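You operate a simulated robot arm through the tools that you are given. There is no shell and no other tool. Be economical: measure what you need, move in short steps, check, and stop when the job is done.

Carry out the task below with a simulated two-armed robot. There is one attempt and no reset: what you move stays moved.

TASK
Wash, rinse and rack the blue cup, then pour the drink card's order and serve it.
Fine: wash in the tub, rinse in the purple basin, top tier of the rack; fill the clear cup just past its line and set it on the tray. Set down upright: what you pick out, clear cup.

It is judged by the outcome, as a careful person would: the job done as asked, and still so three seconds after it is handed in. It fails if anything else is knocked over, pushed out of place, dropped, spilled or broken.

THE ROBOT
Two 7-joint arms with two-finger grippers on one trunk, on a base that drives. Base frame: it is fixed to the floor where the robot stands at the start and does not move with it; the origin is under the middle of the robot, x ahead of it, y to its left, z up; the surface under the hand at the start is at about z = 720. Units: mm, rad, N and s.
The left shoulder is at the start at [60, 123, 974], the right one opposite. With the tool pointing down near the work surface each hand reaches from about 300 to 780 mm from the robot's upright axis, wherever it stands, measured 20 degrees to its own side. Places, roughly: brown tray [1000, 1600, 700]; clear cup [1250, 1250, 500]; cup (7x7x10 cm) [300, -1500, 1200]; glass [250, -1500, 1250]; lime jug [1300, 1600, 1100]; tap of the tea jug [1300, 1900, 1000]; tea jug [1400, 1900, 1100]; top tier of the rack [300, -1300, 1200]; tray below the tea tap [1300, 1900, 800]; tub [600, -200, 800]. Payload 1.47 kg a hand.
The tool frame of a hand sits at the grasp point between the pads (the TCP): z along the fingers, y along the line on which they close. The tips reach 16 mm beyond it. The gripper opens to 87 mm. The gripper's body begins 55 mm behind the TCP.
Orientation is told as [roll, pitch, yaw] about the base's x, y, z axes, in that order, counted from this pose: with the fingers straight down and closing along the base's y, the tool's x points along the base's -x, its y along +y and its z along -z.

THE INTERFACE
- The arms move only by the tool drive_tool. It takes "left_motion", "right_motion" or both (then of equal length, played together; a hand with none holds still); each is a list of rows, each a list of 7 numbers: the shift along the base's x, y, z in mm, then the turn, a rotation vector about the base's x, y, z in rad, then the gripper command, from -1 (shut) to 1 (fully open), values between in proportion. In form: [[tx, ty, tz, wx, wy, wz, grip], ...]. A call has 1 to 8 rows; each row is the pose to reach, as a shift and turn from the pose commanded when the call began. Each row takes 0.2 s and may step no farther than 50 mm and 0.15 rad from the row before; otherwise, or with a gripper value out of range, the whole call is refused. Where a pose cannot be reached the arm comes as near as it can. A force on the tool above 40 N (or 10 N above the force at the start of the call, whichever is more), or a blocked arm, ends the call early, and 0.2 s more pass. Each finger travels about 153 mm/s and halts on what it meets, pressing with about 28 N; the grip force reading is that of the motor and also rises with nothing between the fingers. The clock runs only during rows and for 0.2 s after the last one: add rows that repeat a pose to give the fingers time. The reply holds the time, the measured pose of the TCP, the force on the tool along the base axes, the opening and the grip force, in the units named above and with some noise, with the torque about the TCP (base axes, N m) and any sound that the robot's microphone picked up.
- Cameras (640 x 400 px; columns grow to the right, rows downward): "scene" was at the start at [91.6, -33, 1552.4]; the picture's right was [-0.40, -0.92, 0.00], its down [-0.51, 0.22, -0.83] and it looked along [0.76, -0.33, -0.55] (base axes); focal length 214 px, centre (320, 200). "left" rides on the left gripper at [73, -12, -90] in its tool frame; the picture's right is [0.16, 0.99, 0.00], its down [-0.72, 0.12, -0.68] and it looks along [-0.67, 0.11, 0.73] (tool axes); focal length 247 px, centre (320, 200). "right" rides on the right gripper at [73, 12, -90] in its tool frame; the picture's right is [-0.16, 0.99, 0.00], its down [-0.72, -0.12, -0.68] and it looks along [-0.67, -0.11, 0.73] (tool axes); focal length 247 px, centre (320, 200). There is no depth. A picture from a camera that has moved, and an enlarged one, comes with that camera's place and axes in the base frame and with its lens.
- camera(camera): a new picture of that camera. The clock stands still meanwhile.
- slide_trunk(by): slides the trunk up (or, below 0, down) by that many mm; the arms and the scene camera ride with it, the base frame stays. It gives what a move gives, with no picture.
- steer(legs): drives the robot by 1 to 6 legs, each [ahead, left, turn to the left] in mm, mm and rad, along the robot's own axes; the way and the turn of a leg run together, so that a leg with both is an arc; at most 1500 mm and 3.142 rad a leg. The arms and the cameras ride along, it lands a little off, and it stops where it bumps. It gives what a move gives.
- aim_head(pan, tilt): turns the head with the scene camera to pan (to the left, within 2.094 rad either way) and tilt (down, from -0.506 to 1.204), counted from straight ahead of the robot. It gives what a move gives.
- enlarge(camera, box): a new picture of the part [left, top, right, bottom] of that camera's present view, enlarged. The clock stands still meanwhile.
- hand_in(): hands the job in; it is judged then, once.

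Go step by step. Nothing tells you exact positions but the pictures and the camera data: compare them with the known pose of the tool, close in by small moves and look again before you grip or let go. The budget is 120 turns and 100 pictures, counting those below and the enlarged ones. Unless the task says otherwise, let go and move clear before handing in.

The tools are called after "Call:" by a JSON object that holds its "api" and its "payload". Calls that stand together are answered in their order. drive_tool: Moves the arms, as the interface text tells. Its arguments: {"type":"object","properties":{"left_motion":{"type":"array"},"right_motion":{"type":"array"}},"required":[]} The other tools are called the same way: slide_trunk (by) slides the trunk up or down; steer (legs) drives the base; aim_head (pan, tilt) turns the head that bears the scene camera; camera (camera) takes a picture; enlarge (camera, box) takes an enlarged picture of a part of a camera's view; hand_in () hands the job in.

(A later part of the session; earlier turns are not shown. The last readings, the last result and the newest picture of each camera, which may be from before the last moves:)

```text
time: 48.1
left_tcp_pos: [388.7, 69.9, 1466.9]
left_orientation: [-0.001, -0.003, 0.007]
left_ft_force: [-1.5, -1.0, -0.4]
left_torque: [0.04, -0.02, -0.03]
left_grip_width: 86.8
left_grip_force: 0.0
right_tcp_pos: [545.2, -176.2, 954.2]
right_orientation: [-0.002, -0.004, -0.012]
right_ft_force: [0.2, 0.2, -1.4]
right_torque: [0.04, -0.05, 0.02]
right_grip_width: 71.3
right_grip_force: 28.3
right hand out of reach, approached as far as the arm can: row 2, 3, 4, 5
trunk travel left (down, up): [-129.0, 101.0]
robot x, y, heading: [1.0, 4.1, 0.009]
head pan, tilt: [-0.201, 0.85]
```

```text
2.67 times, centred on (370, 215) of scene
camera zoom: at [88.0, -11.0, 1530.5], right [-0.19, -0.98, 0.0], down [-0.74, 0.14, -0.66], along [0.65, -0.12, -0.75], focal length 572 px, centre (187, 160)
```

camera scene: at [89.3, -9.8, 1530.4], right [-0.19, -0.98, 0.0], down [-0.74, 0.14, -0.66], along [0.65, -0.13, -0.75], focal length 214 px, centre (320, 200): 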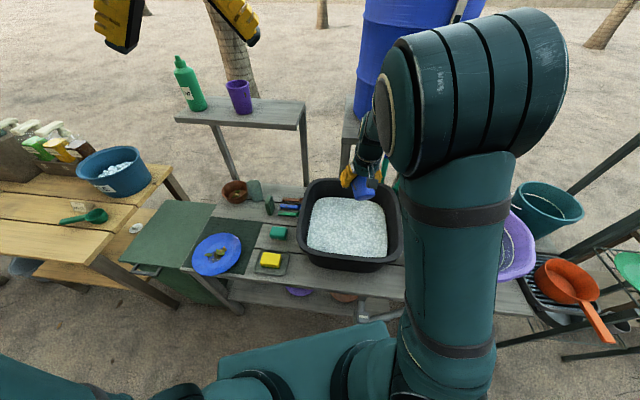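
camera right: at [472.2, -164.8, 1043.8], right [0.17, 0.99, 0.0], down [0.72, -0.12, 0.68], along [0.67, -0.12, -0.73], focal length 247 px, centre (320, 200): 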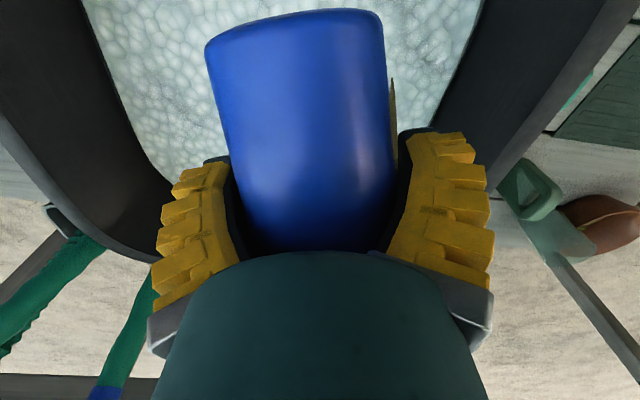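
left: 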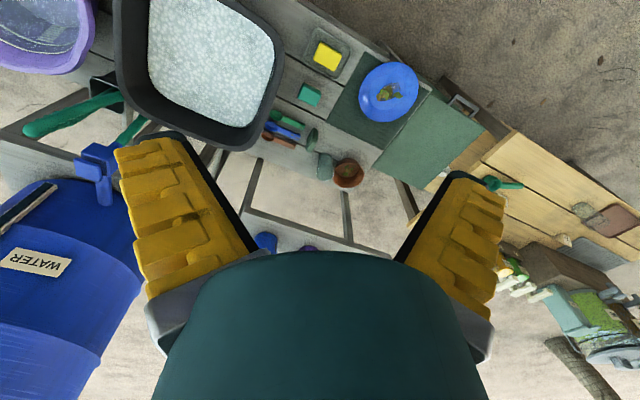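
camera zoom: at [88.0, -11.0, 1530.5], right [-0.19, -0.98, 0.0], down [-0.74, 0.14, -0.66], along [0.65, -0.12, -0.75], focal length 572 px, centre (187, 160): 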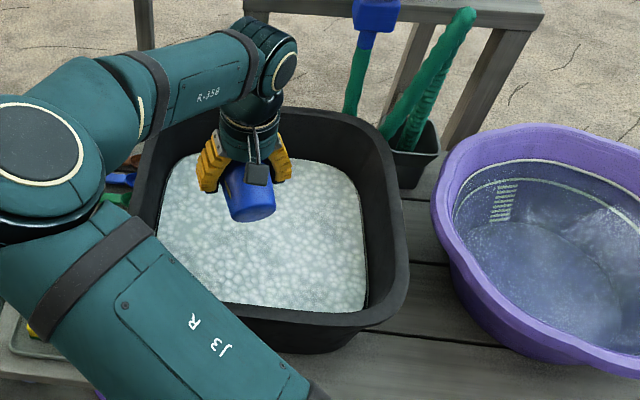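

The arm got into an awkward elbow-left posture. I pull the hand back and up towards its own side to recover a better one.

Call:
{"api": "drive_tool", "payload": {"right_motion": [[-20, -10, 30, 0, 0, 0, -1], [-45, -30, 60, 0, 0, 0, -1], [-70, -60, 90, 0, 0, 0, -1], [-95, -90, 110, 0, 0, 0, -1], [-120, -120, 120, 0, 0, 0, -1], [-145, -150, 120, 0, 0, 0, -1]]}}

Call:
{"api": "camera", "payload": {"camera": "scene"}}

```text
time: 49.5
left_tcp_pos: [388.8, 67.9, 1468.2]
left_orientation: [0.001, -0.003, 0.007]
left_ft_force: [0.0, 0.4, 0.4]
left_torque: [0.02, 0.0, 0.02]
left_grip_width: 86.8
left_grip_force: 0.1
right_tcp_pos: [401.1, -328.0, 1075.7]
right_orientation: [-0.001, -0.002, -0.009]
right_ft_force: [0.2, 0.0, -0.3]
right_torque: [0.01, -0.05, -0.01]
right_grip_width: 71.7
right_grip_force: 28.1
trunk travel left (down, up): [-129.0, 101.0]
robot x, y, heading: [2.4, 5.7, 0.005]
head pan, tilt: [-0.201, 0.85]
```

```text
69 pictures are left
camera scene: at [88.6, -10.9, 1530.4], right [-0.19, -0.98, 0.0], down [-0.74, 0.14, -0.66], along [0.65, -0.12, -0.75], focal length 214 px, centre (320, 200)
```

scene: 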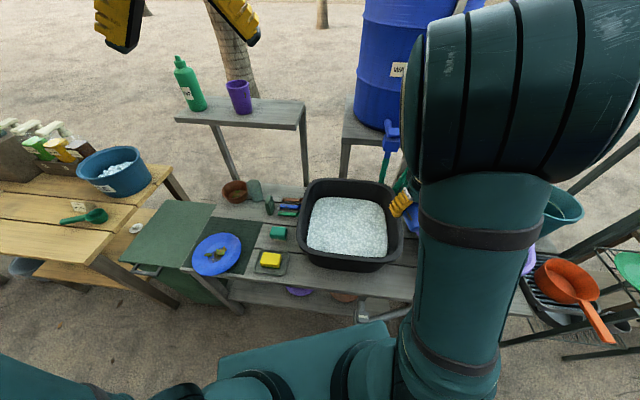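

Good posture again (elbow right/up). I shift the base ahead-left by 60 mm, then reach out and down.

Call:
{"api": "steer", "payload": {"legs": [[65, 70, 0]]}}

Call:
{"api": "drive_tool", "payload": {"right_motion": [[20, 5, -25, 0, 0, 0, -1], [40, 10, -50, 0, 0, 0, -1], [60, 15, -75, 0, 0, 0, -1], [75, 20, -95, 0, 0, 0, -1], [90, 25, -110, 0, 0, 0, -1], [105, 30, -125, 0, 0, 0, -1]]}}

Call:
{"api": "camera", "payload": {"camera": "scene"}}

```text
time: 50.8
left_tcp_pos: [453.8, 138.6, 1467.3]
left_orientation: [-0.002, -0.002, 0.008]
left_ft_force: [0.1, -0.3, 0.1]
left_torque: [-0.03, 0.04, 0.0]
left_grip_width: 86.7
left_grip_force: 0.1
right_tcp_pos: [465.3, -259.5, 1075.8]
right_orientation: [-0.002, -0.002, -0.012]
right_ft_force: [0.5, -0.2, 0.2]
right_torque: [-0.04, -0.02, 0.01]
right_grip_width: 72.0
right_grip_force: 28.2
trunk travel left (down, up): [-129.0, 101.0]
robot x, y, heading: [66.9, 74.8, 0.009]
head pan, tilt: [-0.201, 0.85]
```

```text
time: 52.1
left_tcp_pos: [453.9, 140.1, 1467.1]
left_orientation: [-0.001, 0.0, 0.007]
left_ft_force: [0.0, -1.4, 0.1]
left_torque: [-0.01, 0.0, -0.03]
left_grip_width: 87.1
left_grip_force: 0.1
right_tcp_pos: [534.4, -180.4, 993.5]
right_orientation: [-0.003, -0.003, -0.01]
right_ft_force: [0.3, 0.8, -0.8]
right_torque: [-0.03, 0.02, 0.01]
right_grip_width: 72.0
right_grip_force: 27.6
right hand out of reach, approached as far as the arm can: row 2, 3, 4, 5, 6
trunk travel left (down, up): [-129.0, 101.0]
robot x, y, heading: [67.1, 71.5, 0.006]
head pan, tilt: [-0.201, 0.85]
```

```text
68 pictures are left
camera scene: at [153.7, 59.7, 1530.3], right [-0.19, -0.98, 0.0], down [-0.74, 0.14, -0.66], along [0.65, -0.13, -0.75], focal length 214 px, centre (320, 200)
```

scene: 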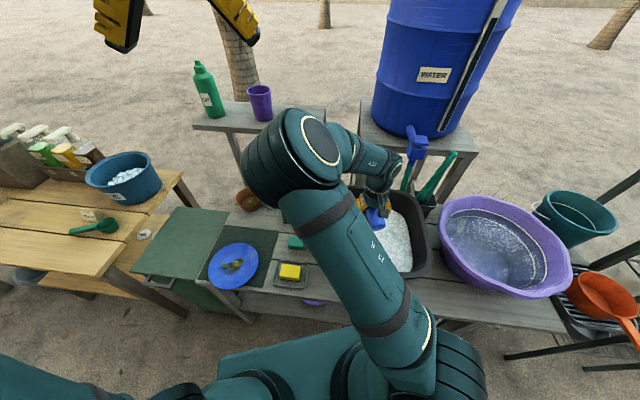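

I'll test whether this elbow-left posture can carry on towards the tub centre with small steps.

Call:
{"api": "drive_tool", "payload": {"right_motion": [[5, -5, 0, 0, 0, 0, -1], [10, -10, -5, 0, 0, 0, -1], [20, -15, -10, 0, 0, 0, -1], [30, -20, -15, 0, 0, 0, -1], [40, -25, -25, 0, 0, 0, -1], [50, -30, -35, 0, 0, 0, -1]]}}

```text
time: 53.5
left_tcp_pos: [452.7, 136.4, 1467.9]
left_orientation: [-0.001, -0.001, 0.006]
left_ft_force: [-0.1, 0.2, 0.3]
left_torque: [0.0, 0.0, 0.01]
left_grip_width: 87.0
left_grip_force: 0.0
right_tcp_pos: [539.6, -178.8, 991.2]
right_orientation: [-0.002, -0.002, -0.013]
right_ft_force: [-0.1, 0.4, -0.7]
right_torque: [0.02, -0.03, 0.02]
right_grip_width: 72.0
right_grip_force: 28.0
right hand out of reach, approached as far as the arm can: row 1, 2, 3, 4, 5, 6
trunk travel left (down, up): [-129.0, 101.0]
robot x, y, heading: [66.8, 68.8, 0.01]
head pan, tilt: [-0.201, 0.85]
```

Stuck at a joint limit; I try yawing the hand clockwise to relieve it.

Call:
{"api": "drive_tool", "payload": {"right_motion": [[0, 0, 0, 0, 0, -0.12, -1], [0, 0, 0, 0, 0, -0.24, -1], [0, -5, 0, 0, 0, -0.36, -1], [5, -10, 0, 0, 0, -0.48, -1], [10, -15, 0, 0, 0, -0.5, -1], [20, -25, 0, 0, 0, -0.5, -1], [30, -35, 0, 0, 0, -0.5, -1]]}}

Call:
{"api": "camera", "payload": {"camera": "scene"}}

```text
time: 55.1
left_tcp_pos: [452.2, 137.4, 1468.0]
left_orientation: [-0.003, -0.001, 0.006]
left_ft_force: [0.7, -0.4, -0.2]
left_torque: [0.02, -0.01, 0.02]
left_grip_width: 87.0
left_grip_force: 0.1
right_tcp_pos: [545.4, -180.4, 1004.8]
right_orientation: [-0.002, -0.002, -0.513]
right_ft_force: [0.2, -0.1, -1.2]
right_torque: [-0.01, -0.01, -0.01]
right_grip_width: 71.8
right_grip_force: 27.8
right hand out of reach, approached as far as the arm can: row 3, 4, 5, 6, 7
trunk travel left (down, up): [-129.0, 101.0]
robot x, y, heading: [72.5, 68.2, 0.007]
head pan, tilt: [-0.201, 0.85]
```

```text
67 pictures are left
camera scene: at [153.1, 58.5, 1530.4], right [-0.19, -0.98, 0.0], down [-0.74, 0.14, -0.66], along [0.65, -0.13, -0.75], focal length 214 px, centre (320, 200)
```

scene: 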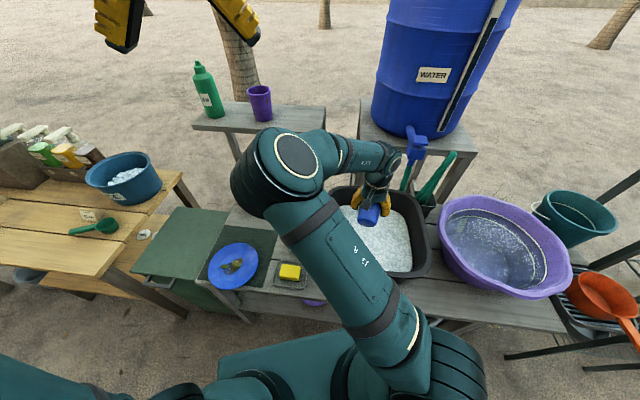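

I'll back away into free space, raise the trunk, and find a good low posture there first.

Call:
{"api": "drive_tool", "payload": {"right_motion": [[-20, -10, 30, 0, 0, 0.12, -1], [-45, -30, 60, 0, 0, 0.24, -1], [-70, -60, 70, 0, 0, 0.36, -1], [-95, -90, 75, 0, 0, 0.5, -1], [-120, -120, 75, 0, 0, 0.5, -1], [-145, -150, 75, 0, 0, 0.5, -1]]}}

Call:
{"api": "steer", "payload": {"legs": [[-270, 0, 0]]}}

Call:
{"api": "slide_trunk", "payload": {"by": 100}}

Call:
{"api": "drive_tool", "payload": {"right_motion": [[0, 0, -40, 0, 0, 0, -1], [0, 0, -80, 0, 0, 0, -1], [0, 0, -120, 0, 0, 0, -1], [0, 0, -160, 0, 0, 0, -1], [0, 0, -200, 0, 0, 0, -1], [0, 0, -240, 0, 0, 0, -1]]}}

Call:
{"api": "camera", "payload": {"camera": "scene"}}

```text
time: 56.5
left_tcp_pos: [451.8, 136.2, 1469.0]
left_orientation: [0.001, -0.002, 0.008]
left_ft_force: [-1.1, 0.1, -0.4]
left_torque: [0.01, -0.01, -0.03]
left_grip_width: 87.0
left_grip_force: 0.1
right_tcp_pos: [400.7, -335.1, 1079.1]
right_orientation: [-0.002, -0.002, -0.01]
right_ft_force: [0.2, 0.0, 0.0]
right_torque: [0.06, -0.01, 0.03]
right_grip_width: 72.3
right_grip_force: 27.8
trunk travel left (down, up): [-129.0, 101.0]
robot x, y, heading: [68.6, 70.9, 0.008]
head pan, tilt: [-0.201, 0.85]
```

```text
time: 58.5
left_tcp_pos: [181.1, 133.8, 1467.7]
left_orientation: [-0.003, -0.002, 0.002]
left_ft_force: [-0.9, 0.2, 0.5]
left_torque: [-0.01, -0.03, 0.0]
left_grip_width: 87.0
left_grip_force: 0.1
right_tcp_pos: [129.6, -334.9, 1079.6]
right_orientation: [0.0, -0.001, -0.016]
right_ft_force: [-0.8, -0.1, -1.2]
right_torque: [0.0, -0.02, 0.04]
right_grip_width: 72.2
right_grip_force: 27.9
trunk travel left (down, up): [-129.0, 101.0]
robot x, y, heading: [-203.6, 66.3, 0.006]
head pan, tilt: [-0.201, 0.85]
```

```text
time: 59.8
left_tcp_pos: [183.1, 134.5, 1568.2]
left_orientation: [-0.002, -0.001, 0.003]
left_ft_force: [0.1, 0.7, -0.5]
left_torque: [0.02, 0.01, -0.04]
left_grip_width: 87.0
left_grip_force: 0.0
right_tcp_pos: [129.1, -334.9, 1177.7]
right_orientation: [-0.003, -0.002, -0.015]
right_ft_force: [-0.1, -0.1, -0.6]
right_torque: [0.0, 0.01, -0.01]
right_grip_width: 72.4
right_grip_force: 27.6
trunk travel left (down, up): [-229.0, 1.0]
robot x, y, heading: [-201.7, 68.2, 0.004]
head pan, tilt: [-0.201, 0.85]
```

```text
time: 61.2
left_tcp_pos: [184.1, 134.9, 1566.7]
left_orientation: [0.001, 0.0, 0.003]
left_ft_force: [0.3, 0.7, 1.1]
left_torque: [0.07, 0.02, -0.01]
left_grip_width: 87.0
left_grip_force: 0.0
right_tcp_pos: [131.3, -335.7, 936.2]
right_orientation: [-0.002, -0.002, -0.012]
right_ft_force: [0.4, -0.9, 0.0]
right_torque: [0.02, -0.02, -0.03]
right_grip_width: 72.4
right_grip_force: 27.7
trunk travel left (down, up): [-229.0, 1.0]
robot x, y, heading: [-203.3, 70.5, 0.005]
head pan, tilt: [-0.201, 0.85]
```

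```text
66 pictures are left
camera scene: at [-116.6, 55.5, 1630.3], right [-0.19, -0.98, 0.0], down [-0.74, 0.15, -0.66], along [0.65, -0.13, -0.75], focal length 214 px, centre (320, 200)
```

scene: 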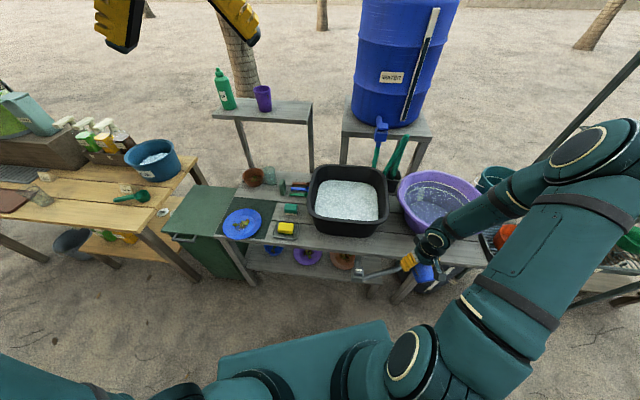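

Excellent posture now, elbow out to the right. Extending the hand in free air at this height.

Call:
{"api": "drive_tool", "payload": {"right_motion": [[30, 10, 0, 0, 0, 0, -1], [60, 25, 0, 0, 0, 0, -1], [90, 40, 0, 0, 0, 0, -1], [120, 55, 0, 0, 0, 0, -1], [150, 70, 0, 0, 0, 0, -1], [175, 85, 0, 0, 0, 0, -1], [195, 100, 0, 0, 0, 0, -1]]}}

```text
time: 62.8
left_tcp_pos: [182.1, 136.1, 1568.5]
left_orientation: [-0.001, -0.001, 0.003]
left_ft_force: [0.6, -0.1, 0.5]
left_torque: [0.01, -0.03, -0.01]
left_grip_width: 86.9
left_grip_force: 0.1
right_tcp_pos: [323.7, -235.3, 937.9]
right_orientation: [-0.004, -0.002, -0.015]
right_ft_force: [0.3, -0.4, 0.0]
right_torque: [0.0, 0.01, -0.02]
right_grip_width: 72.6
right_grip_force: 28.2
trunk travel left (down, up): [-229.0, 1.0]
robot x, y, heading: [-205.6, 68.7, 0.008]
head pan, tilt: [-0.201, 0.85]
```

Works. Driving forward 268 mm puts the hand above the tub.

Call:
{"api": "steer", "payload": {"legs": [[268, 0, 0]]}}

Call:
{"api": "camera", "payload": {"camera": "scene"}}

Call:
{"api": "camera", "payload": {"camera": "right"}}

```text
time: 64.7
left_tcp_pos: [451.1, 139.6, 1567.9]
left_orientation: [-0.002, 0.0, 0.009]
left_ft_force: [-0.1, 0.6, 0.3]
left_torque: [0.01, 0.04, 0.0]
left_grip_width: 87.0
left_grip_force: 0.1
right_tcp_pos: [593.5, -230.8, 937.3]
right_orientation: [-0.003, -0.002, -0.011]
right_ft_force: [0.4, -0.7, -0.9]
right_torque: [-0.02, 0.04, -0.01]
right_grip_width: 72.6
right_grip_force: 27.5
trunk travel left (down, up): [-229.0, 1.0]
robot x, y, heading: [65.3, 70.0, 0.012]
head pan, tilt: [-0.201, 0.85]
```

```text
65 pictures are left
camera scene: at [151.5, 59.0, 1630.3], right [-0.19, -0.98, 0.0], down [-0.74, 0.14, -0.66], along [0.65, -0.12, -0.75], focal length 214 px, centre (320, 200)
```

scene: 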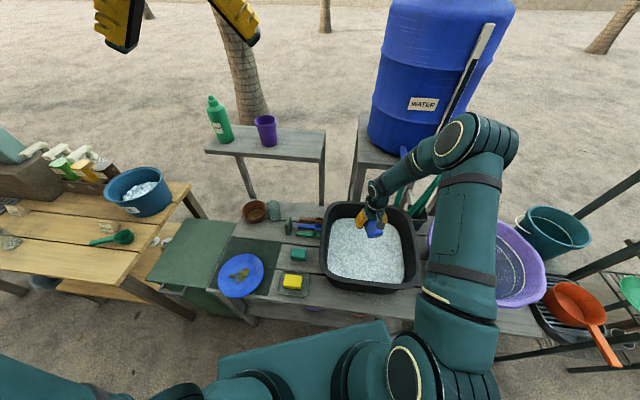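

```text
64 pictures are left
camera right: at [520.1, -218.5, 1027.8], right [0.17, 0.99, 0.0], down [0.72, -0.12, 0.68], along [0.67, -0.12, -0.73], focal length 247 px, centre (320, 200)
```

right: 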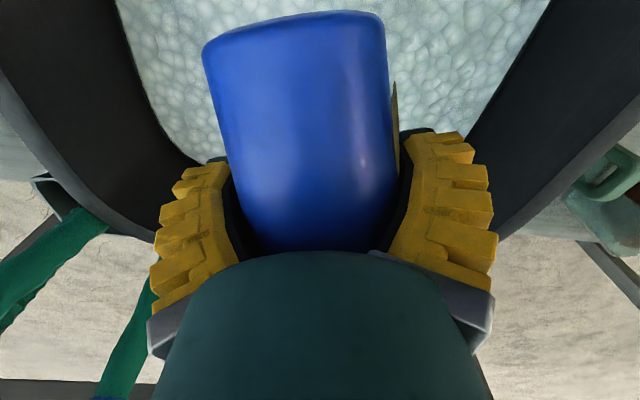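

Hand is above the foam. Lowering the cup into the water slowly.

Call:
{"api": "drive_tool", "payload": {"right_motion": [[-8, 5, -30, 0, 0, 0, -1], [-15, 8, -60, 0, 0, 0, -1], [-15, 8, -85, 0, 0, 0, -1], [-15, 8, -105, 0, 0, 0, -1], [-15, 8, -120, 0, 0, 0, -1], [-15, 8, -130, 0, 0, 0, -1]]}}

Call:
{"api": "camera", "payload": {"camera": "right"}}

Call:
{"api": "enlarge", "payload": {"camera": "scene", "box": [300, 170, 480, 310]}}

```text
time: 66.1
left_tcp_pos: [450.3, 139.1, 1568.1]
left_orientation: [-0.003, -0.003, 0.01]
left_ft_force: [0.6, 0.3, -0.2]
left_torque: [0.02, 0.0, 0.0]
left_grip_width: 86.9
left_grip_force: 0.1
right_tcp_pos: [576.7, -223.6, 807.7]
right_orientation: [-0.002, -0.002, -0.01]
right_ft_force: [-0.3, -0.1, 0.5]
right_torque: [0.01, 0.0, -0.01]
right_grip_width: 72.6
right_grip_force: 27.3
trunk travel left (down, up): [-229.0, 1.0]
robot x, y, heading: [66.0, 67.8, 0.013]
head pan, tilt: [-0.201, 0.85]
```

```text
63 pictures are left
camera right: at [504.2, -210.6, 897.6], right [0.17, 0.99, 0.0], down [0.72, -0.12, 0.68], along [0.67, -0.12, -0.73], focal length 247 px, centre (320, 200)
```

right: 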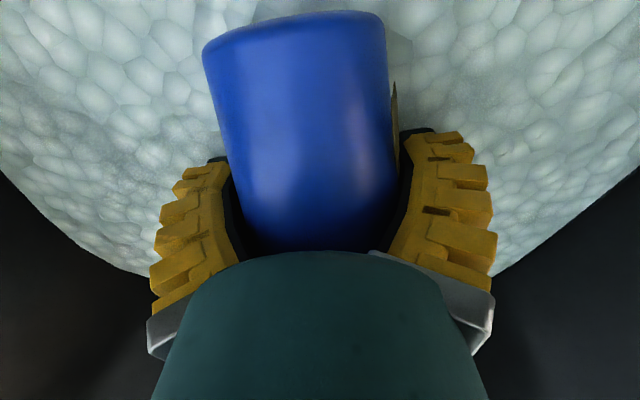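

```text
2.86 times, centred on (390, 240) of scene
camera zoom: at [150.9, 58.9, 1630.4], right [-0.19, -0.98, 0.0], down [-0.74, 0.14, -0.66], along [0.65, -0.12, -0.75], focal length 613 px, centre (120, 86)
```

zoom: 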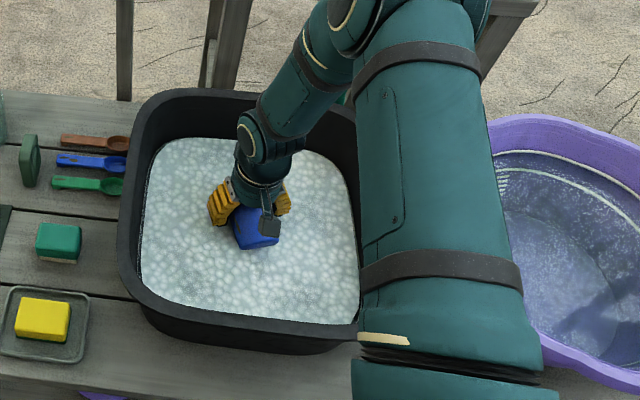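

Still above/at the foam. Lowering further with care.

Call:
{"api": "drive_tool", "payload": {"right_motion": [[0, 0, -10, 0, 0, 0, -1], [0, 0, -20, 0, 0, 0, -1], [0, 0, -30, 0, 0, 0, -1], [0, 0, -38, 0, 0, 0, -1]]}}

Call:
{"api": "camera", "payload": {"camera": "right"}}

```text
time: 67.1
left_tcp_pos: [451.7, 138.6, 1568.1]
left_orientation: [-0.002, -0.003, 0.008]
left_ft_force: [0.2, 0.2, -0.7]
left_torque: [0.02, 0.03, -0.01]
left_grip_width: 87.1
left_grip_force: 0.0
right_tcp_pos: [577.5, -223.2, 770.1]
right_orientation: [-0.002, -0.001, -0.01]
right_ft_force: [0.1, 0.2, -0.6]
right_torque: [-0.03, -0.03, 0.0]
right_grip_width: 72.5
right_grip_force: 28.6
trunk travel left (down, up): [-229.0, 1.0]
robot x, y, heading: [66.3, 69.9, 0.013]
head pan, tilt: [-0.201, 0.85]
```

```text
61 pictures are left
camera right: at [504.2, -210.5, 859.8], right [0.17, 0.99, 0.0], down [0.72, -0.12, 0.68], along [0.67, -0.12, -0.73], focal length 247 px, centre (320, 200)
```

right: 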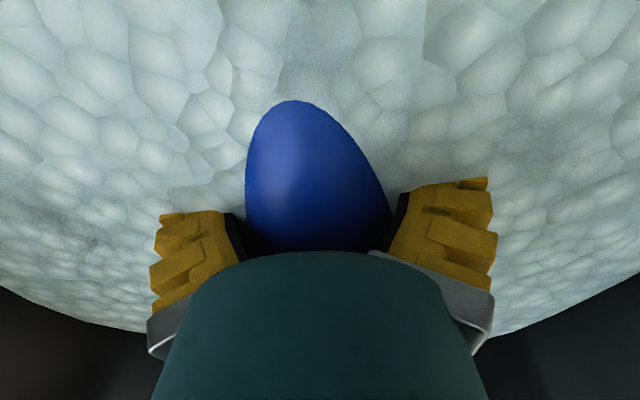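

The cup is well into the suds. A little deeper, then swish around and roll to wash it all over.

Call:
{"api": "drive_tool", "payload": {"right_motion": [[0, 0, -5, 0, 0, 0, -1], [0, 0, -10, 0, 0, 0, -1], [0, 0, -15, 0, 0, 0, -1], [0, 0, -20, 0, 0, 0, -1]]}}

Call:
{"api": "drive_tool", "payload": {"right_motion": [[0, 30, 0, 0, 0, 0.1, -1], [0, 50, 2, 0, 0, 0.2, -1], [0, 15, 2, 0, 0, 0.1, -1], [0, -30, 2, 0, 0, -0.04, -1], [0, -50, 2, 0, 0, -0.18, -1], [0, -20, 2, 0, 0, -0.1, -1], [20, 0, 2, 0, 0, 0, -1], [0, 0, 2, 0, 0, 0, -1]]}}

Call:
{"api": "camera", "payload": {"camera": "right"}}

```text
time: 68.1
left_tcp_pos: [449.9, 140.2, 1567.7]
left_orientation: [-0.001, -0.003, 0.008]
left_ft_force: [0.6, 0.0, -0.7]
left_torque: [0.02, 0.01, -0.02]
left_grip_width: 87.1
left_grip_force: 0.0
right_tcp_pos: [577.6, -223.0, 751.1]
right_orientation: [-0.006, -0.004, -0.011]
right_ft_force: [5.4, -0.7, 12.4]
right_torque: [0.0, 0.62, 0.01]
right_grip_width: 74.4
right_grip_force: 28.4
trunk travel left (down, up): [-229.0, 1.0]
robot x, y, heading: [65.2, 68.2, 0.014]
head pan, tilt: [-0.201, 0.85]
```

```text
time: 69.9
left_tcp_pos: [450.0, 138.5, 1567.2]
left_orientation: [-0.001, -0.005, 0.01]
left_ft_force: [-0.7, -0.4, 0.0]
left_torque: [0.03, -0.01, -0.02]
left_grip_width: 86.8
left_grip_force: 0.2
right_tcp_pos: [576.2, -223.4, 753.0]
right_orientation: [-0.003, -0.002, -0.01]
right_ft_force: [0.8, 0.2, 0.3]
right_torque: [0.01, -0.01, 0.01]
right_grip_width: 74.0
right_grip_force: 28.3
trunk travel left (down, up): [-229.0, 1.0]
robot x, y, heading: [66.4, 74.0, 0.011]
head pan, tilt: [-0.201, 0.85]
```

```text
60 pictures are left
camera right: at [503.1, -210.8, 843.0], right [0.17, 0.99, 0.0], down [0.72, -0.12, 0.68], along [0.67, -0.12, -0.73], focal length 247 px, centre (320, 200)
```

right: 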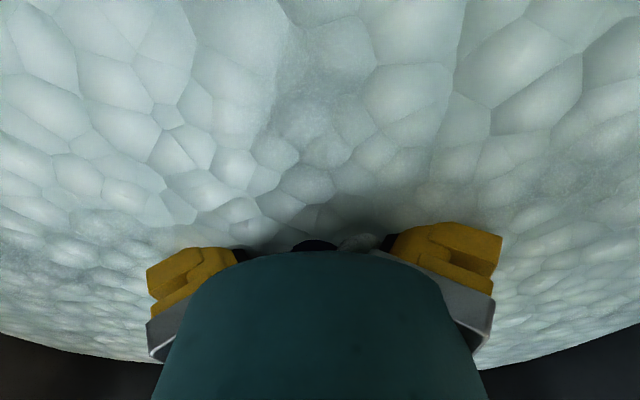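

Fully submerged (gently touched the floor). Another swish, then lift and tip the water back into the tub.

Call:
{"api": "drive_tool", "payload": {"right_motion": [[0, 35, 8, 0, 0, 0.12, -1], [0, 50, 8, 0, 0, 0.2, -1], [20, 15, 8, 0, 0, 0.1, -1], [20, -30, 8, 0, 0, -0.04, -1], [0, -50, 8, 0, 0, -0.15, -1], [-15, -20, 8, 0, 0, -0.05, -1], [0, 0, 8, 0, 0, 0, -1]]}}

Call:
{"api": "drive_tool", "payload": {"right_motion": [[0, 0, 25, 0, 0.1, 0, -1], [0, 0, 50, 0, 0.2, 0, -1], [0, 0, 75, 0, 0.3, 0, -1], [0, 0, 100, 0, 0.4, 0, -1], [0, 0, 125, 0, 0.5, 0, -1], [0, 0, 135, 0, 0.55, 0, -1], [0, 0, 135, 0, 0.55, 0, -1], [0, 0, 135, 0, 0.55, 0, -1]]}}

Call:
{"api": "camera", "payload": {"camera": "right"}}

Call:
{"api": "enlarge", "payload": {"camera": "scene", "box": [300, 170, 480, 310]}}

```text
time: 71.5
left_tcp_pos: [451.6, 138.7, 1567.2]
left_orientation: [-0.003, -0.002, 0.008]
left_ft_force: [-0.2, -0.6, 1.1]
left_torque: [0.02, 0.02, -0.01]
left_grip_width: 87.1
left_grip_force: 0.1
right_tcp_pos: [578.1, -223.8, 762.1]
right_orientation: [-0.004, -0.002, -0.01]
right_ft_force: [1.0, -0.1, -1.7]
right_torque: [-0.02, -0.02, -0.01]
right_grip_width: 73.8
right_grip_force: 28.1
trunk travel left (down, up): [-229.0, 1.0]
robot x, y, heading: [61.2, 70.2, 0.012]
head pan, tilt: [-0.201, 0.85]
```

```text
time: 73.3
left_tcp_pos: [451.0, 140.4, 1568.6]
left_orientation: [-0.003, -0.002, 0.009]
left_ft_force: [-0.1, 0.4, 1.3]
left_torque: [0.01, -0.01, -0.02]
left_grip_width: 87.0
left_grip_force: 0.1
right_tcp_pos: [579.4, -223.4, 895.5]
right_orientation: [-0.01, 0.548, -0.011]
right_ft_force: [-0.5, -0.7, -0.6]
right_torque: [0.03, 0.01, 0.0]
right_grip_width: 73.5
right_grip_force: 28.6
trunk travel left (down, up): [-229.0, 1.0]
robot x, y, heading: [61.5, 71.2, 0.014]
head pan, tilt: [-0.201, 0.85]
```

```text
59 pictures are left
camera right: at [563.3, -211.2, 1010.5], right [0.14, 0.99, -0.09], down [0.97, -0.12, 0.2], along [0.19, -0.12, -0.97], focal length 247 px, centre (320, 200)
```

right: 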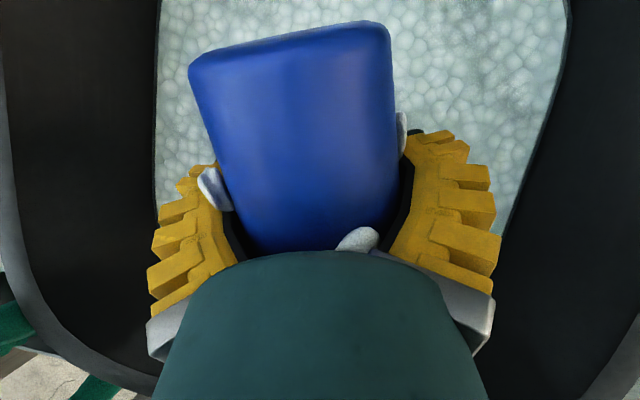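

```text
2.86 times, centred on (390, 240) of scene
camera zoom: at [150.7, 59.0, 1630.4], right [-0.19, -0.98, 0.0], down [-0.74, 0.14, -0.66], along [0.65, -0.12, -0.75], focal length 613 px, centre (120, 86)
```

zoom: 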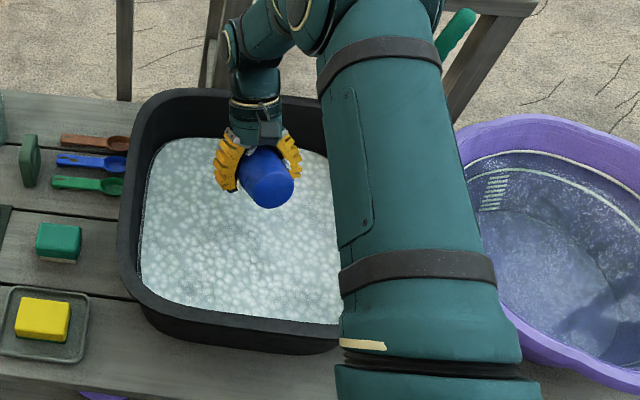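

Suds cling to the cup and the smudge is gone. The basin centre comes out near [440, -700]; I lift higher and drive over there.

Call:
{"api": "drive_tool", "payload": {"right_motion": [[0, 0, 30, 0, -0.1, 0, -1], [0, 0, 60, 0, -0.2, 0, -1], [0, 0, 90, 0, -0.3, 0, -1], [0, 0, 110, 0, -0.4, 0, -1]]}}

Call:
{"api": "steer", "payload": {"legs": [[-130, -470, 0]]}}

Call:
{"api": "camera", "payload": {"camera": "scene"}}

Call:
{"api": "camera", "payload": {"camera": "right"}}

```text
time: 74.3
left_tcp_pos: [449.8, 139.7, 1567.6]
left_orientation: [-0.002, -0.004, 0.009]
left_ft_force: [-0.7, -0.3, 0.7]
left_torque: [-0.01, 0.01, 0.0]
left_grip_width: 87.1
left_grip_force: 0.0
right_tcp_pos: [577.4, -222.8, 1006.8]
right_orientation: [-0.002, 0.147, -0.008]
right_ft_force: [0.1, 0.8, -0.9]
right_torque: [-0.03, -0.02, 0.05]
right_grip_width: 73.5
right_grip_force: 28.2
trunk travel left (down, up): [-229.0, 1.0]
robot x, y, heading: [61.8, 68.3, 0.013]
head pan, tilt: [-0.201, 0.85]
```

```text
time: 77.9
left_tcp_pos: [344.5, -232.1, 1566.9]
left_orientation: [0.0, -0.005, 0.013]
left_ft_force: [0.0, 0.2, -0.1]
left_torque: [0.0, 0.0, 0.0]
left_grip_width: 86.9
left_grip_force: 0.0
right_tcp_pos: [476.1, -591.8, 1006.2]
right_orientation: [-0.003, 0.149, -0.005]
right_ft_force: [0.1, -0.3, -0.1]
right_torque: [0.06, -0.01, 0.01]
right_grip_width: 73.3
right_grip_force: 28.2
trunk travel left (down, up): [-229.0, 1.0]
robot x, y, heading: [-41.2, -298.6, 0.02]
head pan, tilt: [-0.201, 0.85]
stopped in leg 1: the robot was blocked; the commanded pose is now the measured one
```

```text
57 pictures are left
camera scene: at [45.3, -313.2, 1630.4], right [-0.18, -0.98, 0.0], down [-0.74, 0.14, -0.66], along [0.65, -0.12, -0.75], focal length 214 px, centre (320, 200)
```

scene: 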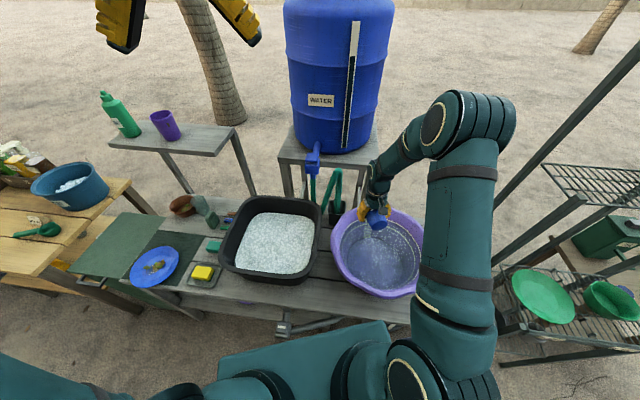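

```text
56 pictures are left
camera right: at [415.2, -580.1, 1105.2], right [0.16, 0.99, -0.03], down [0.82, -0.12, 0.57], along [0.56, -0.11, -0.82], focal length 247 px, centre (320, 200)
```

right: 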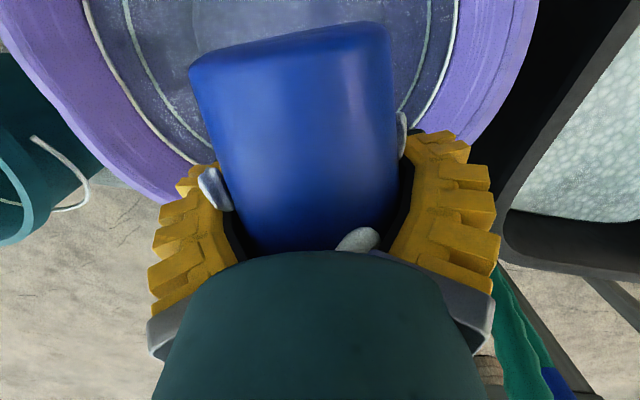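

The base got blocked, but the hand is already over the basin (centre ≈ [430, -613]). I'll lower the cup here; the base stays put.

Call:
{"api": "drive_tool", "payload": {"right_motion": [[-5, -5, -35, 0, -0.05, 0, -1], [-10, -10, -70, 0, -0.1, 0, -1], [-15, -15, -105, 0, -0.15, 0, -1], [-20, -20, -140, 0, -0.15, 0, -1], [-20, -20, -170, 0, -0.15, 0, -1], [-20, -20, -195, 0, -0.15, 0, -1]]}}

Call:
{"api": "camera", "payload": {"camera": "right"}}

Call:
{"api": "enlarge", "payload": {"camera": "scene", "box": [300, 180, 480, 320]}}

```text
time: 79.3
left_tcp_pos: [346.2, -232.0, 1567.1]
left_orientation: [0.0, -0.003, 0.015]
left_ft_force: [-0.5, 0.1, -1.5]
left_torque: [0.01, 0.02, 0.0]
left_grip_width: 87.3
left_grip_force: 0.1
right_tcp_pos: [456.5, -612.8, 808.3]
right_orientation: [-0.004, -0.002, -0.004]
right_ft_force: [0.9, 0.1, -0.8]
right_torque: [-0.02, -0.01, -0.04]
right_grip_width: 73.3
right_grip_force: 28.5
trunk travel left (down, up): [-229.0, 1.0]
robot x, y, heading: [-40.7, -300.6, 0.017]
head pan, tilt: [-0.201, 0.85]
```

```text
55 pictures are left
camera right: at [382.2, -600.3, 898.6], right [0.16, 0.99, 0.0], down [0.72, -0.12, 0.68], along [0.67, -0.11, -0.73], focal length 247 px, centre (320, 200)
```

right: 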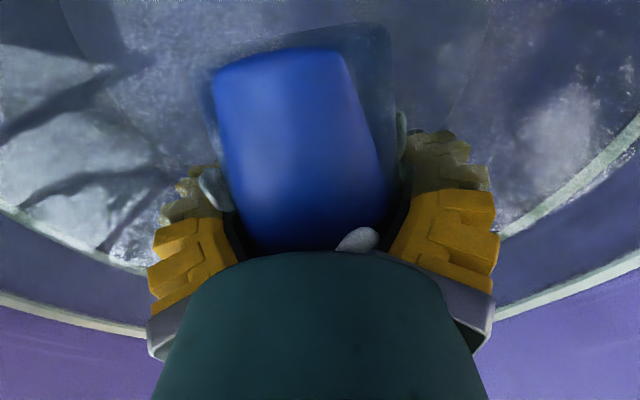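

```text
2.86 times, centred on (390, 250) of scene
camera zoom: at [46.6, -312.8, 1630.3], right [-0.18, -0.98, 0.0], down [-0.74, 0.14, -0.66], along [0.65, -0.12, -0.75], focal length 613 px, centre (120, 57)
```

zoom: 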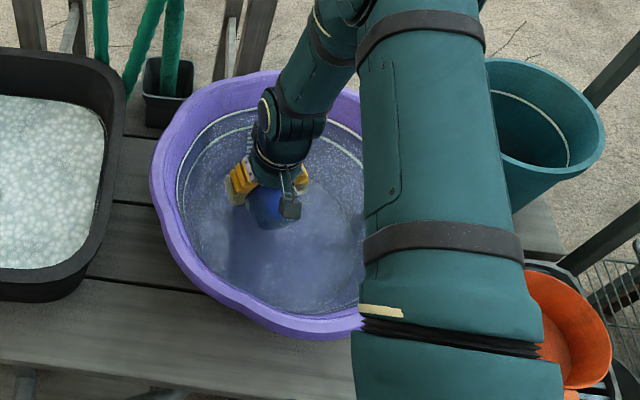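

Already half in the water. Lowering to submerge and swishing to rinse.

Call:
{"api": "drive_tool", "payload": {"right_motion": [[-5, 0, -12, 0, 0, 0, -1], [-10, 0, -24, 0, 0, 0, -1], [-10, 0, -34, 0, 0, 0, -1], [-10, 0, -42, 0, 0, 0, -1]]}}

Call:
{"api": "drive_tool", "payload": {"right_motion": [[0, 30, 2, 0, 0, 0.1, -1], [0, 45, 2, 0, 0, 0.2, -1], [0, 10, 2, 0, 0, 0.1, -1], [0, -30, 2, 0, 0, -0.04, -1], [0, -45, 2, 0, 0, -0.15, -1], [0, -20, 2, 0, 0, -0.05, -1], [15, 0, 2, 0, 0, 0, -1], [0, 0, 2, 0, 0, 0, -1]]}}

Call:
{"api": "drive_tool", "payload": {"right_motion": [[0, 30, 12, 0, -0.1, 0.1, -1], [0, 45, 12, 0, -0.1, 0.2, -1], [0, 10, 2, 0, 0, 0.1, -1], [0, -30, 2, 0, 0.1, -0.04, -1], [0, -45, 5, 0, 0.2, -0.15, -1], [0, -20, 8, 0, 0.1, -0.05, -1], [15, 0, 2, 0, 0, 0, -1], [0, 0, 2, 0, 0, 0, -1]]}}

Call:
{"api": "camera", "payload": {"camera": "right"}}

```text
time: 80.3
left_tcp_pos: [344.8, -230.7, 1567.6]
left_orientation: [-0.001, -0.002, 0.013]
left_ft_force: [0.2, 0.3, 0.6]
left_torque: [-0.03, -0.02, -0.05]
left_grip_width: 87.2
left_grip_force: 0.0
right_tcp_pos: [445.8, -611.2, 767.7]
right_orientation: [-0.004, -0.001, -0.005]
right_ft_force: [0.6, -0.5, -1.1]
right_torque: [0.03, -0.02, 0.0]
right_grip_width: 73.4
right_grip_force: 28.0
trunk travel left (down, up): [-229.0, 1.0]
robot x, y, heading: [-41.0, -299.7, 0.014]
head pan, tilt: [-0.201, 0.85]
```

```text
time: 82.1
left_tcp_pos: [344.8, -230.7, 1567.2]
left_orientation: [0.001, -0.001, 0.014]
left_ft_force: [-0.3, 0.1, 0.3]
left_torque: [0.01, 0.03, -0.03]
left_grip_width: 86.9
left_grip_force: 0.0
right_tcp_pos: [445.5, -611.3, 770.1]
right_orientation: [-0.005, -0.002, -0.005]
right_ft_force: [-0.2, -0.7, -0.5]
right_torque: [-0.02, -0.03, -0.02]
right_grip_width: 73.4
right_grip_force: 27.8
trunk travel left (down, up): [-229.0, 1.0]
robot x, y, heading: [-42.2, -300.7, 0.016]
head pan, tilt: [-0.201, 0.85]
```

```text
refused: row 4 steps farther than a row can; nothing moved
```

```text
53 pictures are left
camera right: at [370.9, -599.5, 860.3], right [0.16, 0.99, 0.0], down [0.72, -0.12, 0.68], along [0.67, -0.11, -0.73], focal length 247 px, centre (320, 200)
```

right: 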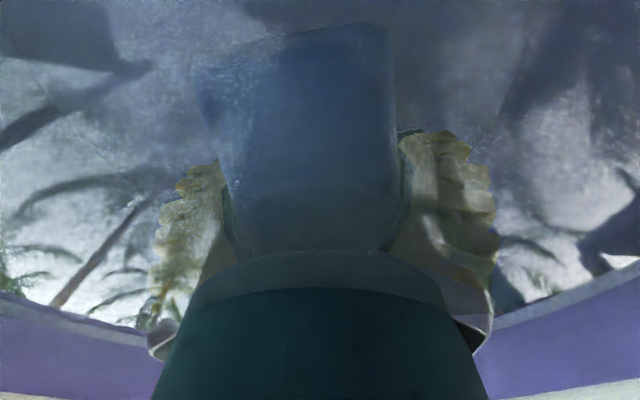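

Fully submerged and the suds are gone. Lift and drain with the mouth tipped down over the basin.

Call:
{"api": "drive_tool", "payload": {"right_motion": [[0, 0, 25, 0, 0.1, 0, -1], [0, 0, 50, 0, 0.2, 0, -1], [0, 0, 75, 0, 0.3, 0, -1], [0, 0, 100, 0, 0.42, 0, -1], [0, 0, 125, 0, 0.55, 0, -1], [0, 0, 140, 0, 0.68, 0, -1], [0, 0, 140, 0, 0.75, 0, -1], [0, 0, 140, 0, 0.75, 0, -1]]}}

Call:
{"api": "drive_tool", "payload": {"right_motion": [[0, 0, 0, 0, 0, 0, -1], [0, 0, 0, 0, 0, 0, -1], [0, 0, 0, 0, 0, 0, -1], [0, 0, 30, 0, -0.1, 0, -1], [0, 0, 60, 0, -0.2, 0, -1], [0, 0, 90, 0, -0.3, 0, -1], [0, 0, 120, 0, -0.4, 0, -1], [0, 0, 150, 0, -0.5, 0, -1]]}}

Call:
{"api": "camera", "payload": {"camera": "right"}}

Call:
{"api": "aim_head", "payload": {"pan": -1.2, "tilt": 0.8}}

Call:
{"api": "camera", "payload": {"camera": "scene"}}

```text
time: 83.9
left_tcp_pos: [345.9, -230.5, 1567.3]
left_orientation: [-0.001, -0.001, 0.012]
left_ft_force: [0.4, 0.3, 0.4]
left_torque: [0.0, 0.02, -0.01]
left_grip_width: 87.0
left_grip_force: 0.0
right_tcp_pos: [445.6, -612.5, 909.8]
right_orientation: [-0.009, 0.748, -0.007]
right_ft_force: [-0.5, 1.1, -1.2]
right_torque: [-0.02, -0.01, 0.02]
right_grip_width: 73.4
right_grip_force: 28.3
trunk travel left (down, up): [-229.0, 1.0]
robot x, y, heading: [-43.1, -299.6, 0.011]
head pan, tilt: [-0.201, 0.85]
```

```text
time: 85.7
left_tcp_pos: [344.1, -229.7, 1566.6]
left_orientation: [0.0, -0.004, 0.013]
left_ft_force: [0.4, -0.2, 0.4]
left_torque: [0.01, 0.01, 0.0]
left_grip_width: 87.0
left_grip_force: 0.0
right_tcp_pos: [444.5, -612.0, 1060.8]
right_orientation: [-0.004, 0.246, -0.003]
right_ft_force: [1.4, 0.2, -1.0]
right_torque: [-0.02, -0.02, 0.03]
right_grip_width: 73.4
right_grip_force: 28.2
trunk travel left (down, up): [-229.0, 1.0]
robot x, y, heading: [-42.3, -301.9, 0.018]
head pan, tilt: [-0.201, 0.85]
```

```text
52 pictures are left
camera right: at [395.8, -600.5, 1165.5], right [0.16, 0.99, -0.04], down [0.87, -0.12, 0.48], along [0.47, -0.11, -0.87], focal length 247 px, centre (320, 200)
```

right: 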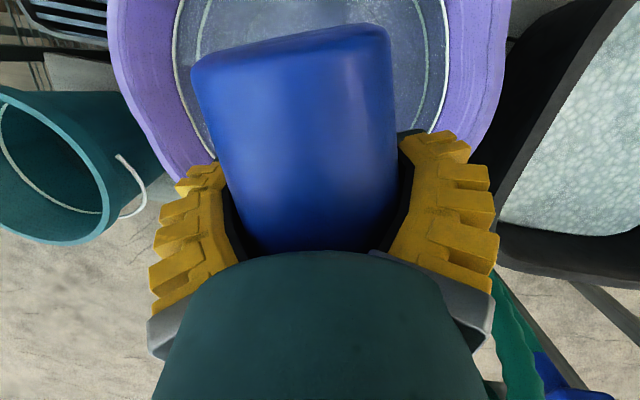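

```text
time: 87.0
left_tcp_pos: [346.0, -230.5, 1566.9]
left_orientation: [0.0, -0.002, 0.015]
left_ft_force: [-0.1, 0.0, -0.4]
left_torque: [-0.01, 0.03, 0.0]
left_grip_width: 86.9
left_grip_force: 0.1
right_tcp_pos: [446.4, -613.3, 1060.2]
right_orientation: [-0.006, 0.248, -0.005]
right_ft_force: [0.3, 0.0, -0.9]
right_torque: [-0.02, -0.01, -0.01]
right_grip_width: 73.3
right_grip_force: 27.9
trunk travel left (down, up): [-229.0, 1.0]
robot x, y, heading: [-42.5, -301.1, 0.016]
head pan, tilt: [-1.201, 0.799]
```

```text
51 pictures are left
camera scene: at [-0.3, -372.6, 1634.4], right [-0.93, -0.38, 0.0], down [-0.27, 0.66, -0.7], along [0.26, -0.65, -0.72], focal length 214 px, centre (320, 200)
```

scene: 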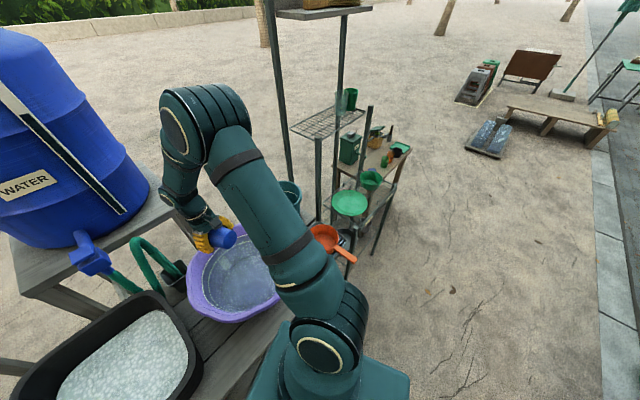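

Cup rinsed and clean. Now a closer look at the rack.

Call:
{"api": "enlarge", "payload": {"camera": "scene", "box": [260, 80, 420, 280]}}

```text
2.00 times, centred on (340, 180) of scene
camera zoom: at [-0.3, -372.6, 1634.4], right [-0.93, -0.38, 0.0], down [-0.27, 0.66, -0.7], along [0.26, -0.65, -0.72], focal length 429 px, centre (280, 240)
```

zoom: 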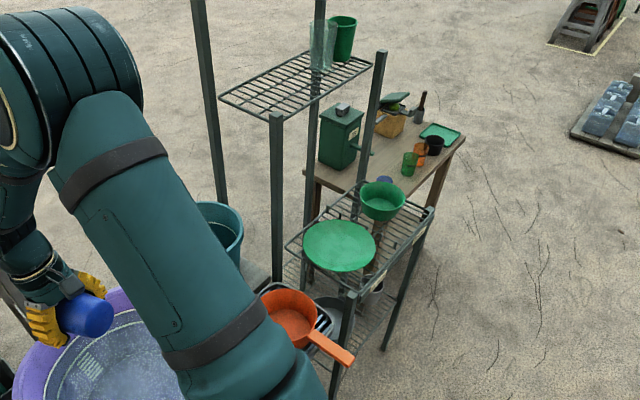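

Top tier: free near end around [345, -1212], glass near [292, -1372] and green cup beyond. I back out first, then bring the hand up to horizontal (cup upright) in free space.

Call:
{"api": "steer", "payload": {"legs": [[-303, 0, 0]]}}

Call:
{"api": "drive_tool", "payload": {"right_motion": [[-10, 10, 30, 0, -0.14, 0, -1], [-20, 20, 60, 0, -0.28, 0, -1], [-30, 30, 90, 0, -0.42, 0, -1], [-40, 40, 115, 0, -0.56, 0, -1], [-50, 50, 140, 0, -0.7, 0, -1], [-55, 60, 165, 0, -0.84, 0, -1], [-60, 70, 190, 0, -0.98, 0, -1], [-60, 80, 215, 0, -1.1, 0, -1]]}}

Call:
{"api": "drive_tool", "payload": {"right_motion": [[0, 10, 10, 0, -0.12, 0, -1], [0, 20, 20, 0, -0.24, 0, -1], [0, 30, 30, 0, -0.36, 0, -1], [0, 30, 40, 0, -0.43, 0, -1]]}}

Call:
{"api": "camera", "payload": {"camera": "right"}}

Call:
{"api": "camera", "payload": {"camera": "scene"}}

```text
time: 89.1
left_tcp_pos: [39.7, -236.8, 1567.4]
left_orientation: [0.0, -0.002, 0.014]
left_ft_force: [0.1, -0.3, -0.6]
left_torque: [-0.01, -0.02, 0.01]
left_grip_width: 87.1
left_grip_force: 0.1
right_tcp_pos: [141.5, -618.2, 1059.1]
right_orientation: [-0.005, 0.248, -0.004]
right_ft_force: [0.0, 0.6, -0.1]
right_torque: [0.0, -0.03, -0.03]
right_grip_width: 73.1
right_grip_force: 28.4
trunk travel left (down, up): [-229.0, 1.0]
robot x, y, heading: [-346.8, -309.5, 0.014]
head pan, tilt: [-1.201, 0.799]
```

```text
time: 90.9
left_tcp_pos: [39.6, -236.3, 1567.5]
left_orientation: [-0.002, -0.002, 0.014]
left_ft_force: [-0.1, -0.5, -0.3]
left_torque: [0.0, 0.03, 0.01]
left_grip_width: 87.3
left_grip_force: 0.1
right_tcp_pos: [81.6, -536.9, 1276.6]
right_orientation: [0.0, -0.851, -0.005]
right_ft_force: [0.4, 0.0, -0.7]
right_torque: [0.01, 0.0, -0.03]
right_grip_width: 73.2
right_grip_force: 27.5
trunk travel left (down, up): [-229.0, 1.0]
robot x, y, heading: [-345.0, -305.7, 0.022]
head pan, tilt: [-1.201, 0.799]
```

```text
time: 91.9
left_tcp_pos: [40.0, -236.7, 1566.7]
left_orientation: [0.001, -0.002, 0.014]
left_ft_force: [0.3, -0.1, 0.6]
left_torque: [0.0, -0.03, 0.0]
left_grip_width: 86.8
left_grip_force: 0.0
right_tcp_pos: [113.0, -510.7, 1344.8]
right_orientation: [0.012, -1.282, -0.016]
right_ft_force: [1.2, -1.1, -0.8]
right_torque: [0.0, -0.02, -0.03]
right_grip_width: 73.4
right_grip_force: 27.8
right hand out of reach, approached as far as the arm can: row 1, 2, 3, 4
trunk travel left (down, up): [-229.0, 1.0]
robot x, y, heading: [-343.8, -304.5, 0.015]
head pan, tilt: [-1.201, 0.799]
```

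```text
49 pictures are left
camera right: at [6.9, -498.8, 1300.8], right [0.05, 0.99, 0.15], down [-0.45, -0.12, 0.89], along [0.89, -0.11, 0.44], focal length 247 px, centre (320, 200)
```

right: 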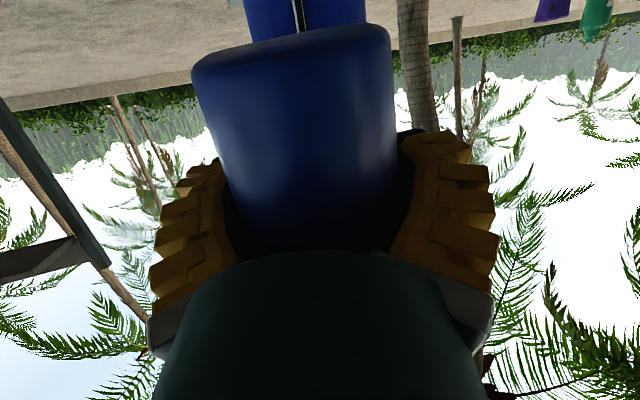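

```text
48 pictures are left
camera scene: at [-305.8, -378.2, 1634.4], right [-0.93, -0.38, 0.0], down [-0.27, 0.66, -0.7], along [0.26, -0.65, -0.72], focal length 214 px, centre (320, 200)
```

scene: 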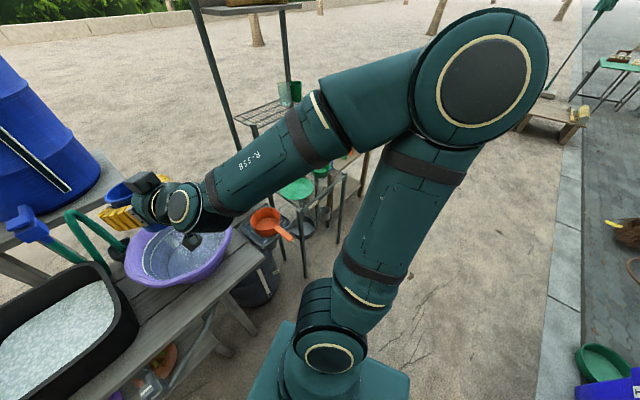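

The cup may have pivoted a little in the grip. I zoom in on it.

Call:
{"api": "aim_head", "payload": {"pan": -0.3, "tilt": 0.5}}

Call:
{"api": "enlarge", "payload": {"camera": "scene", "box": [240, 160, 440, 285]}}

```text
time: 93.1
left_tcp_pos: [41.0, -236.5, 1567.0]
left_orientation: [0.002, -0.002, 0.014]
left_ft_force: [-0.9, 0.9, 0.6]
left_torque: [-0.01, 0.01, -0.01]
left_grip_width: 87.2
left_grip_force: 0.0
right_tcp_pos: [114.2, -510.4, 1344.3]
right_orientation: [0.009, -1.28, -0.014]
right_ft_force: [0.2, -0.5, -1.0]
right_torque: [-0.02, 0.0, -0.02]
right_grip_width: 73.2
right_grip_force: 28.2
trunk travel left (down, up): [-229.0, 1.0]
robot x, y, heading: [-345.9, -306.8, 0.021]
head pan, tilt: [-0.3, 0.499]
```

```text
3.20 times, centred on (340, 222) of scene
camera zoom: at [-248.3, -328.6, 1660.3], right [-0.28, -0.96, 0.0], down [-0.46, 0.13, -0.88], along [0.84, -0.25, -0.48], focal length 686 px, centre (256, 128)
```

zoom: 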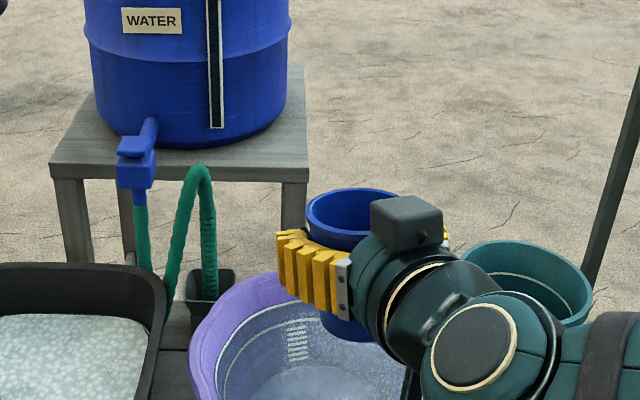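

The cup sits practically upright. Driving right alongside the rack, staying clear of the pan and lower tiers.

Call:
{"api": "steer", "payload": {"legs": [[0, -745, 0]]}}

Call:
{"api": "aim_head", "payload": {"pan": -0.25, "tilt": 0.55}}

Call:
{"api": "camera", "payload": {"camera": "scene"}}

Call:
{"api": "camera", "payload": {"camera": "right"}}

```text
time: 100.0
left_tcp_pos: [48.7, -987.1, 1567.8]
left_orientation: [-0.001, -0.001, -0.001]
left_ft_force: [-1.8, 0.5, -0.8]
left_torque: [0.0, -0.01, 0.01]
left_grip_width: 87.1
left_grip_force: 0.1
right_tcp_pos: [119.2, -1262.3, 1343.6]
right_orientation: [0.009, -1.28, -0.03]
right_ft_force: [-0.1, -0.1, -1.0]
right_torque: [0.0, 0.01, 0.01]
right_grip_width: 73.1
right_grip_force: 27.6
trunk travel left (down, up): [-229.0, 1.0]
robot x, y, heading: [-339.3, -1052.6, 0.002]
head pan, tilt: [-0.3, 0.499]
```

```text
time: 100.6
left_tcp_pos: [49.1, -986.4, 1567.6]
left_orientation: [-0.001, -0.001, 0.001]
left_ft_force: [-1.0, 0.0, 0.2]
left_torque: [-0.06, 0.0, 0.03]
left_grip_width: 86.9
left_grip_force: 0.1
right_tcp_pos: [119.0, -1262.6, 1343.6]
right_orientation: [0.009, -1.282, -0.029]
right_ft_force: [0.4, 0.9, -0.3]
right_torque: [0.04, 0.0, 0.04]
right_grip_width: 73.2
right_grip_force: 28.0
trunk travel left (down, up): [-229.0, 1.0]
robot x, y, heading: [-339.1, -1052.0, 0.0]
head pan, tilt: [-0.25, 0.55]
```

```text
46 pictures are left
camera scene: at [-241.1, -1070.1, 1655.8], right [-0.24, -0.97, 0.0], down [-0.51, 0.13, -0.85], along [0.83, -0.21, -0.52], focal length 214 px, centre (320, 200)
```

scene: 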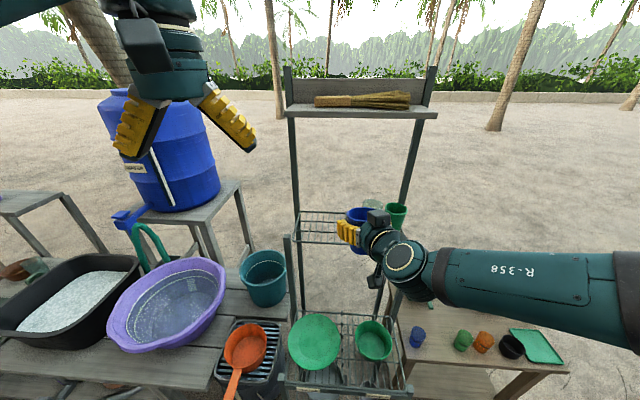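

```text
45 pictures are left
camera right: at [11.8, -1248.8, 1300.5], right [0.06, 0.99, 0.15], down [-0.45, -0.11, 0.89], along [0.89, -0.13, 0.43], focal length 247 px, centre (320, 200)
```

right: 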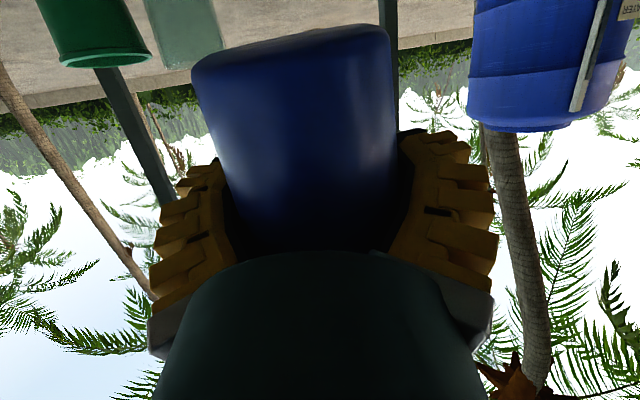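

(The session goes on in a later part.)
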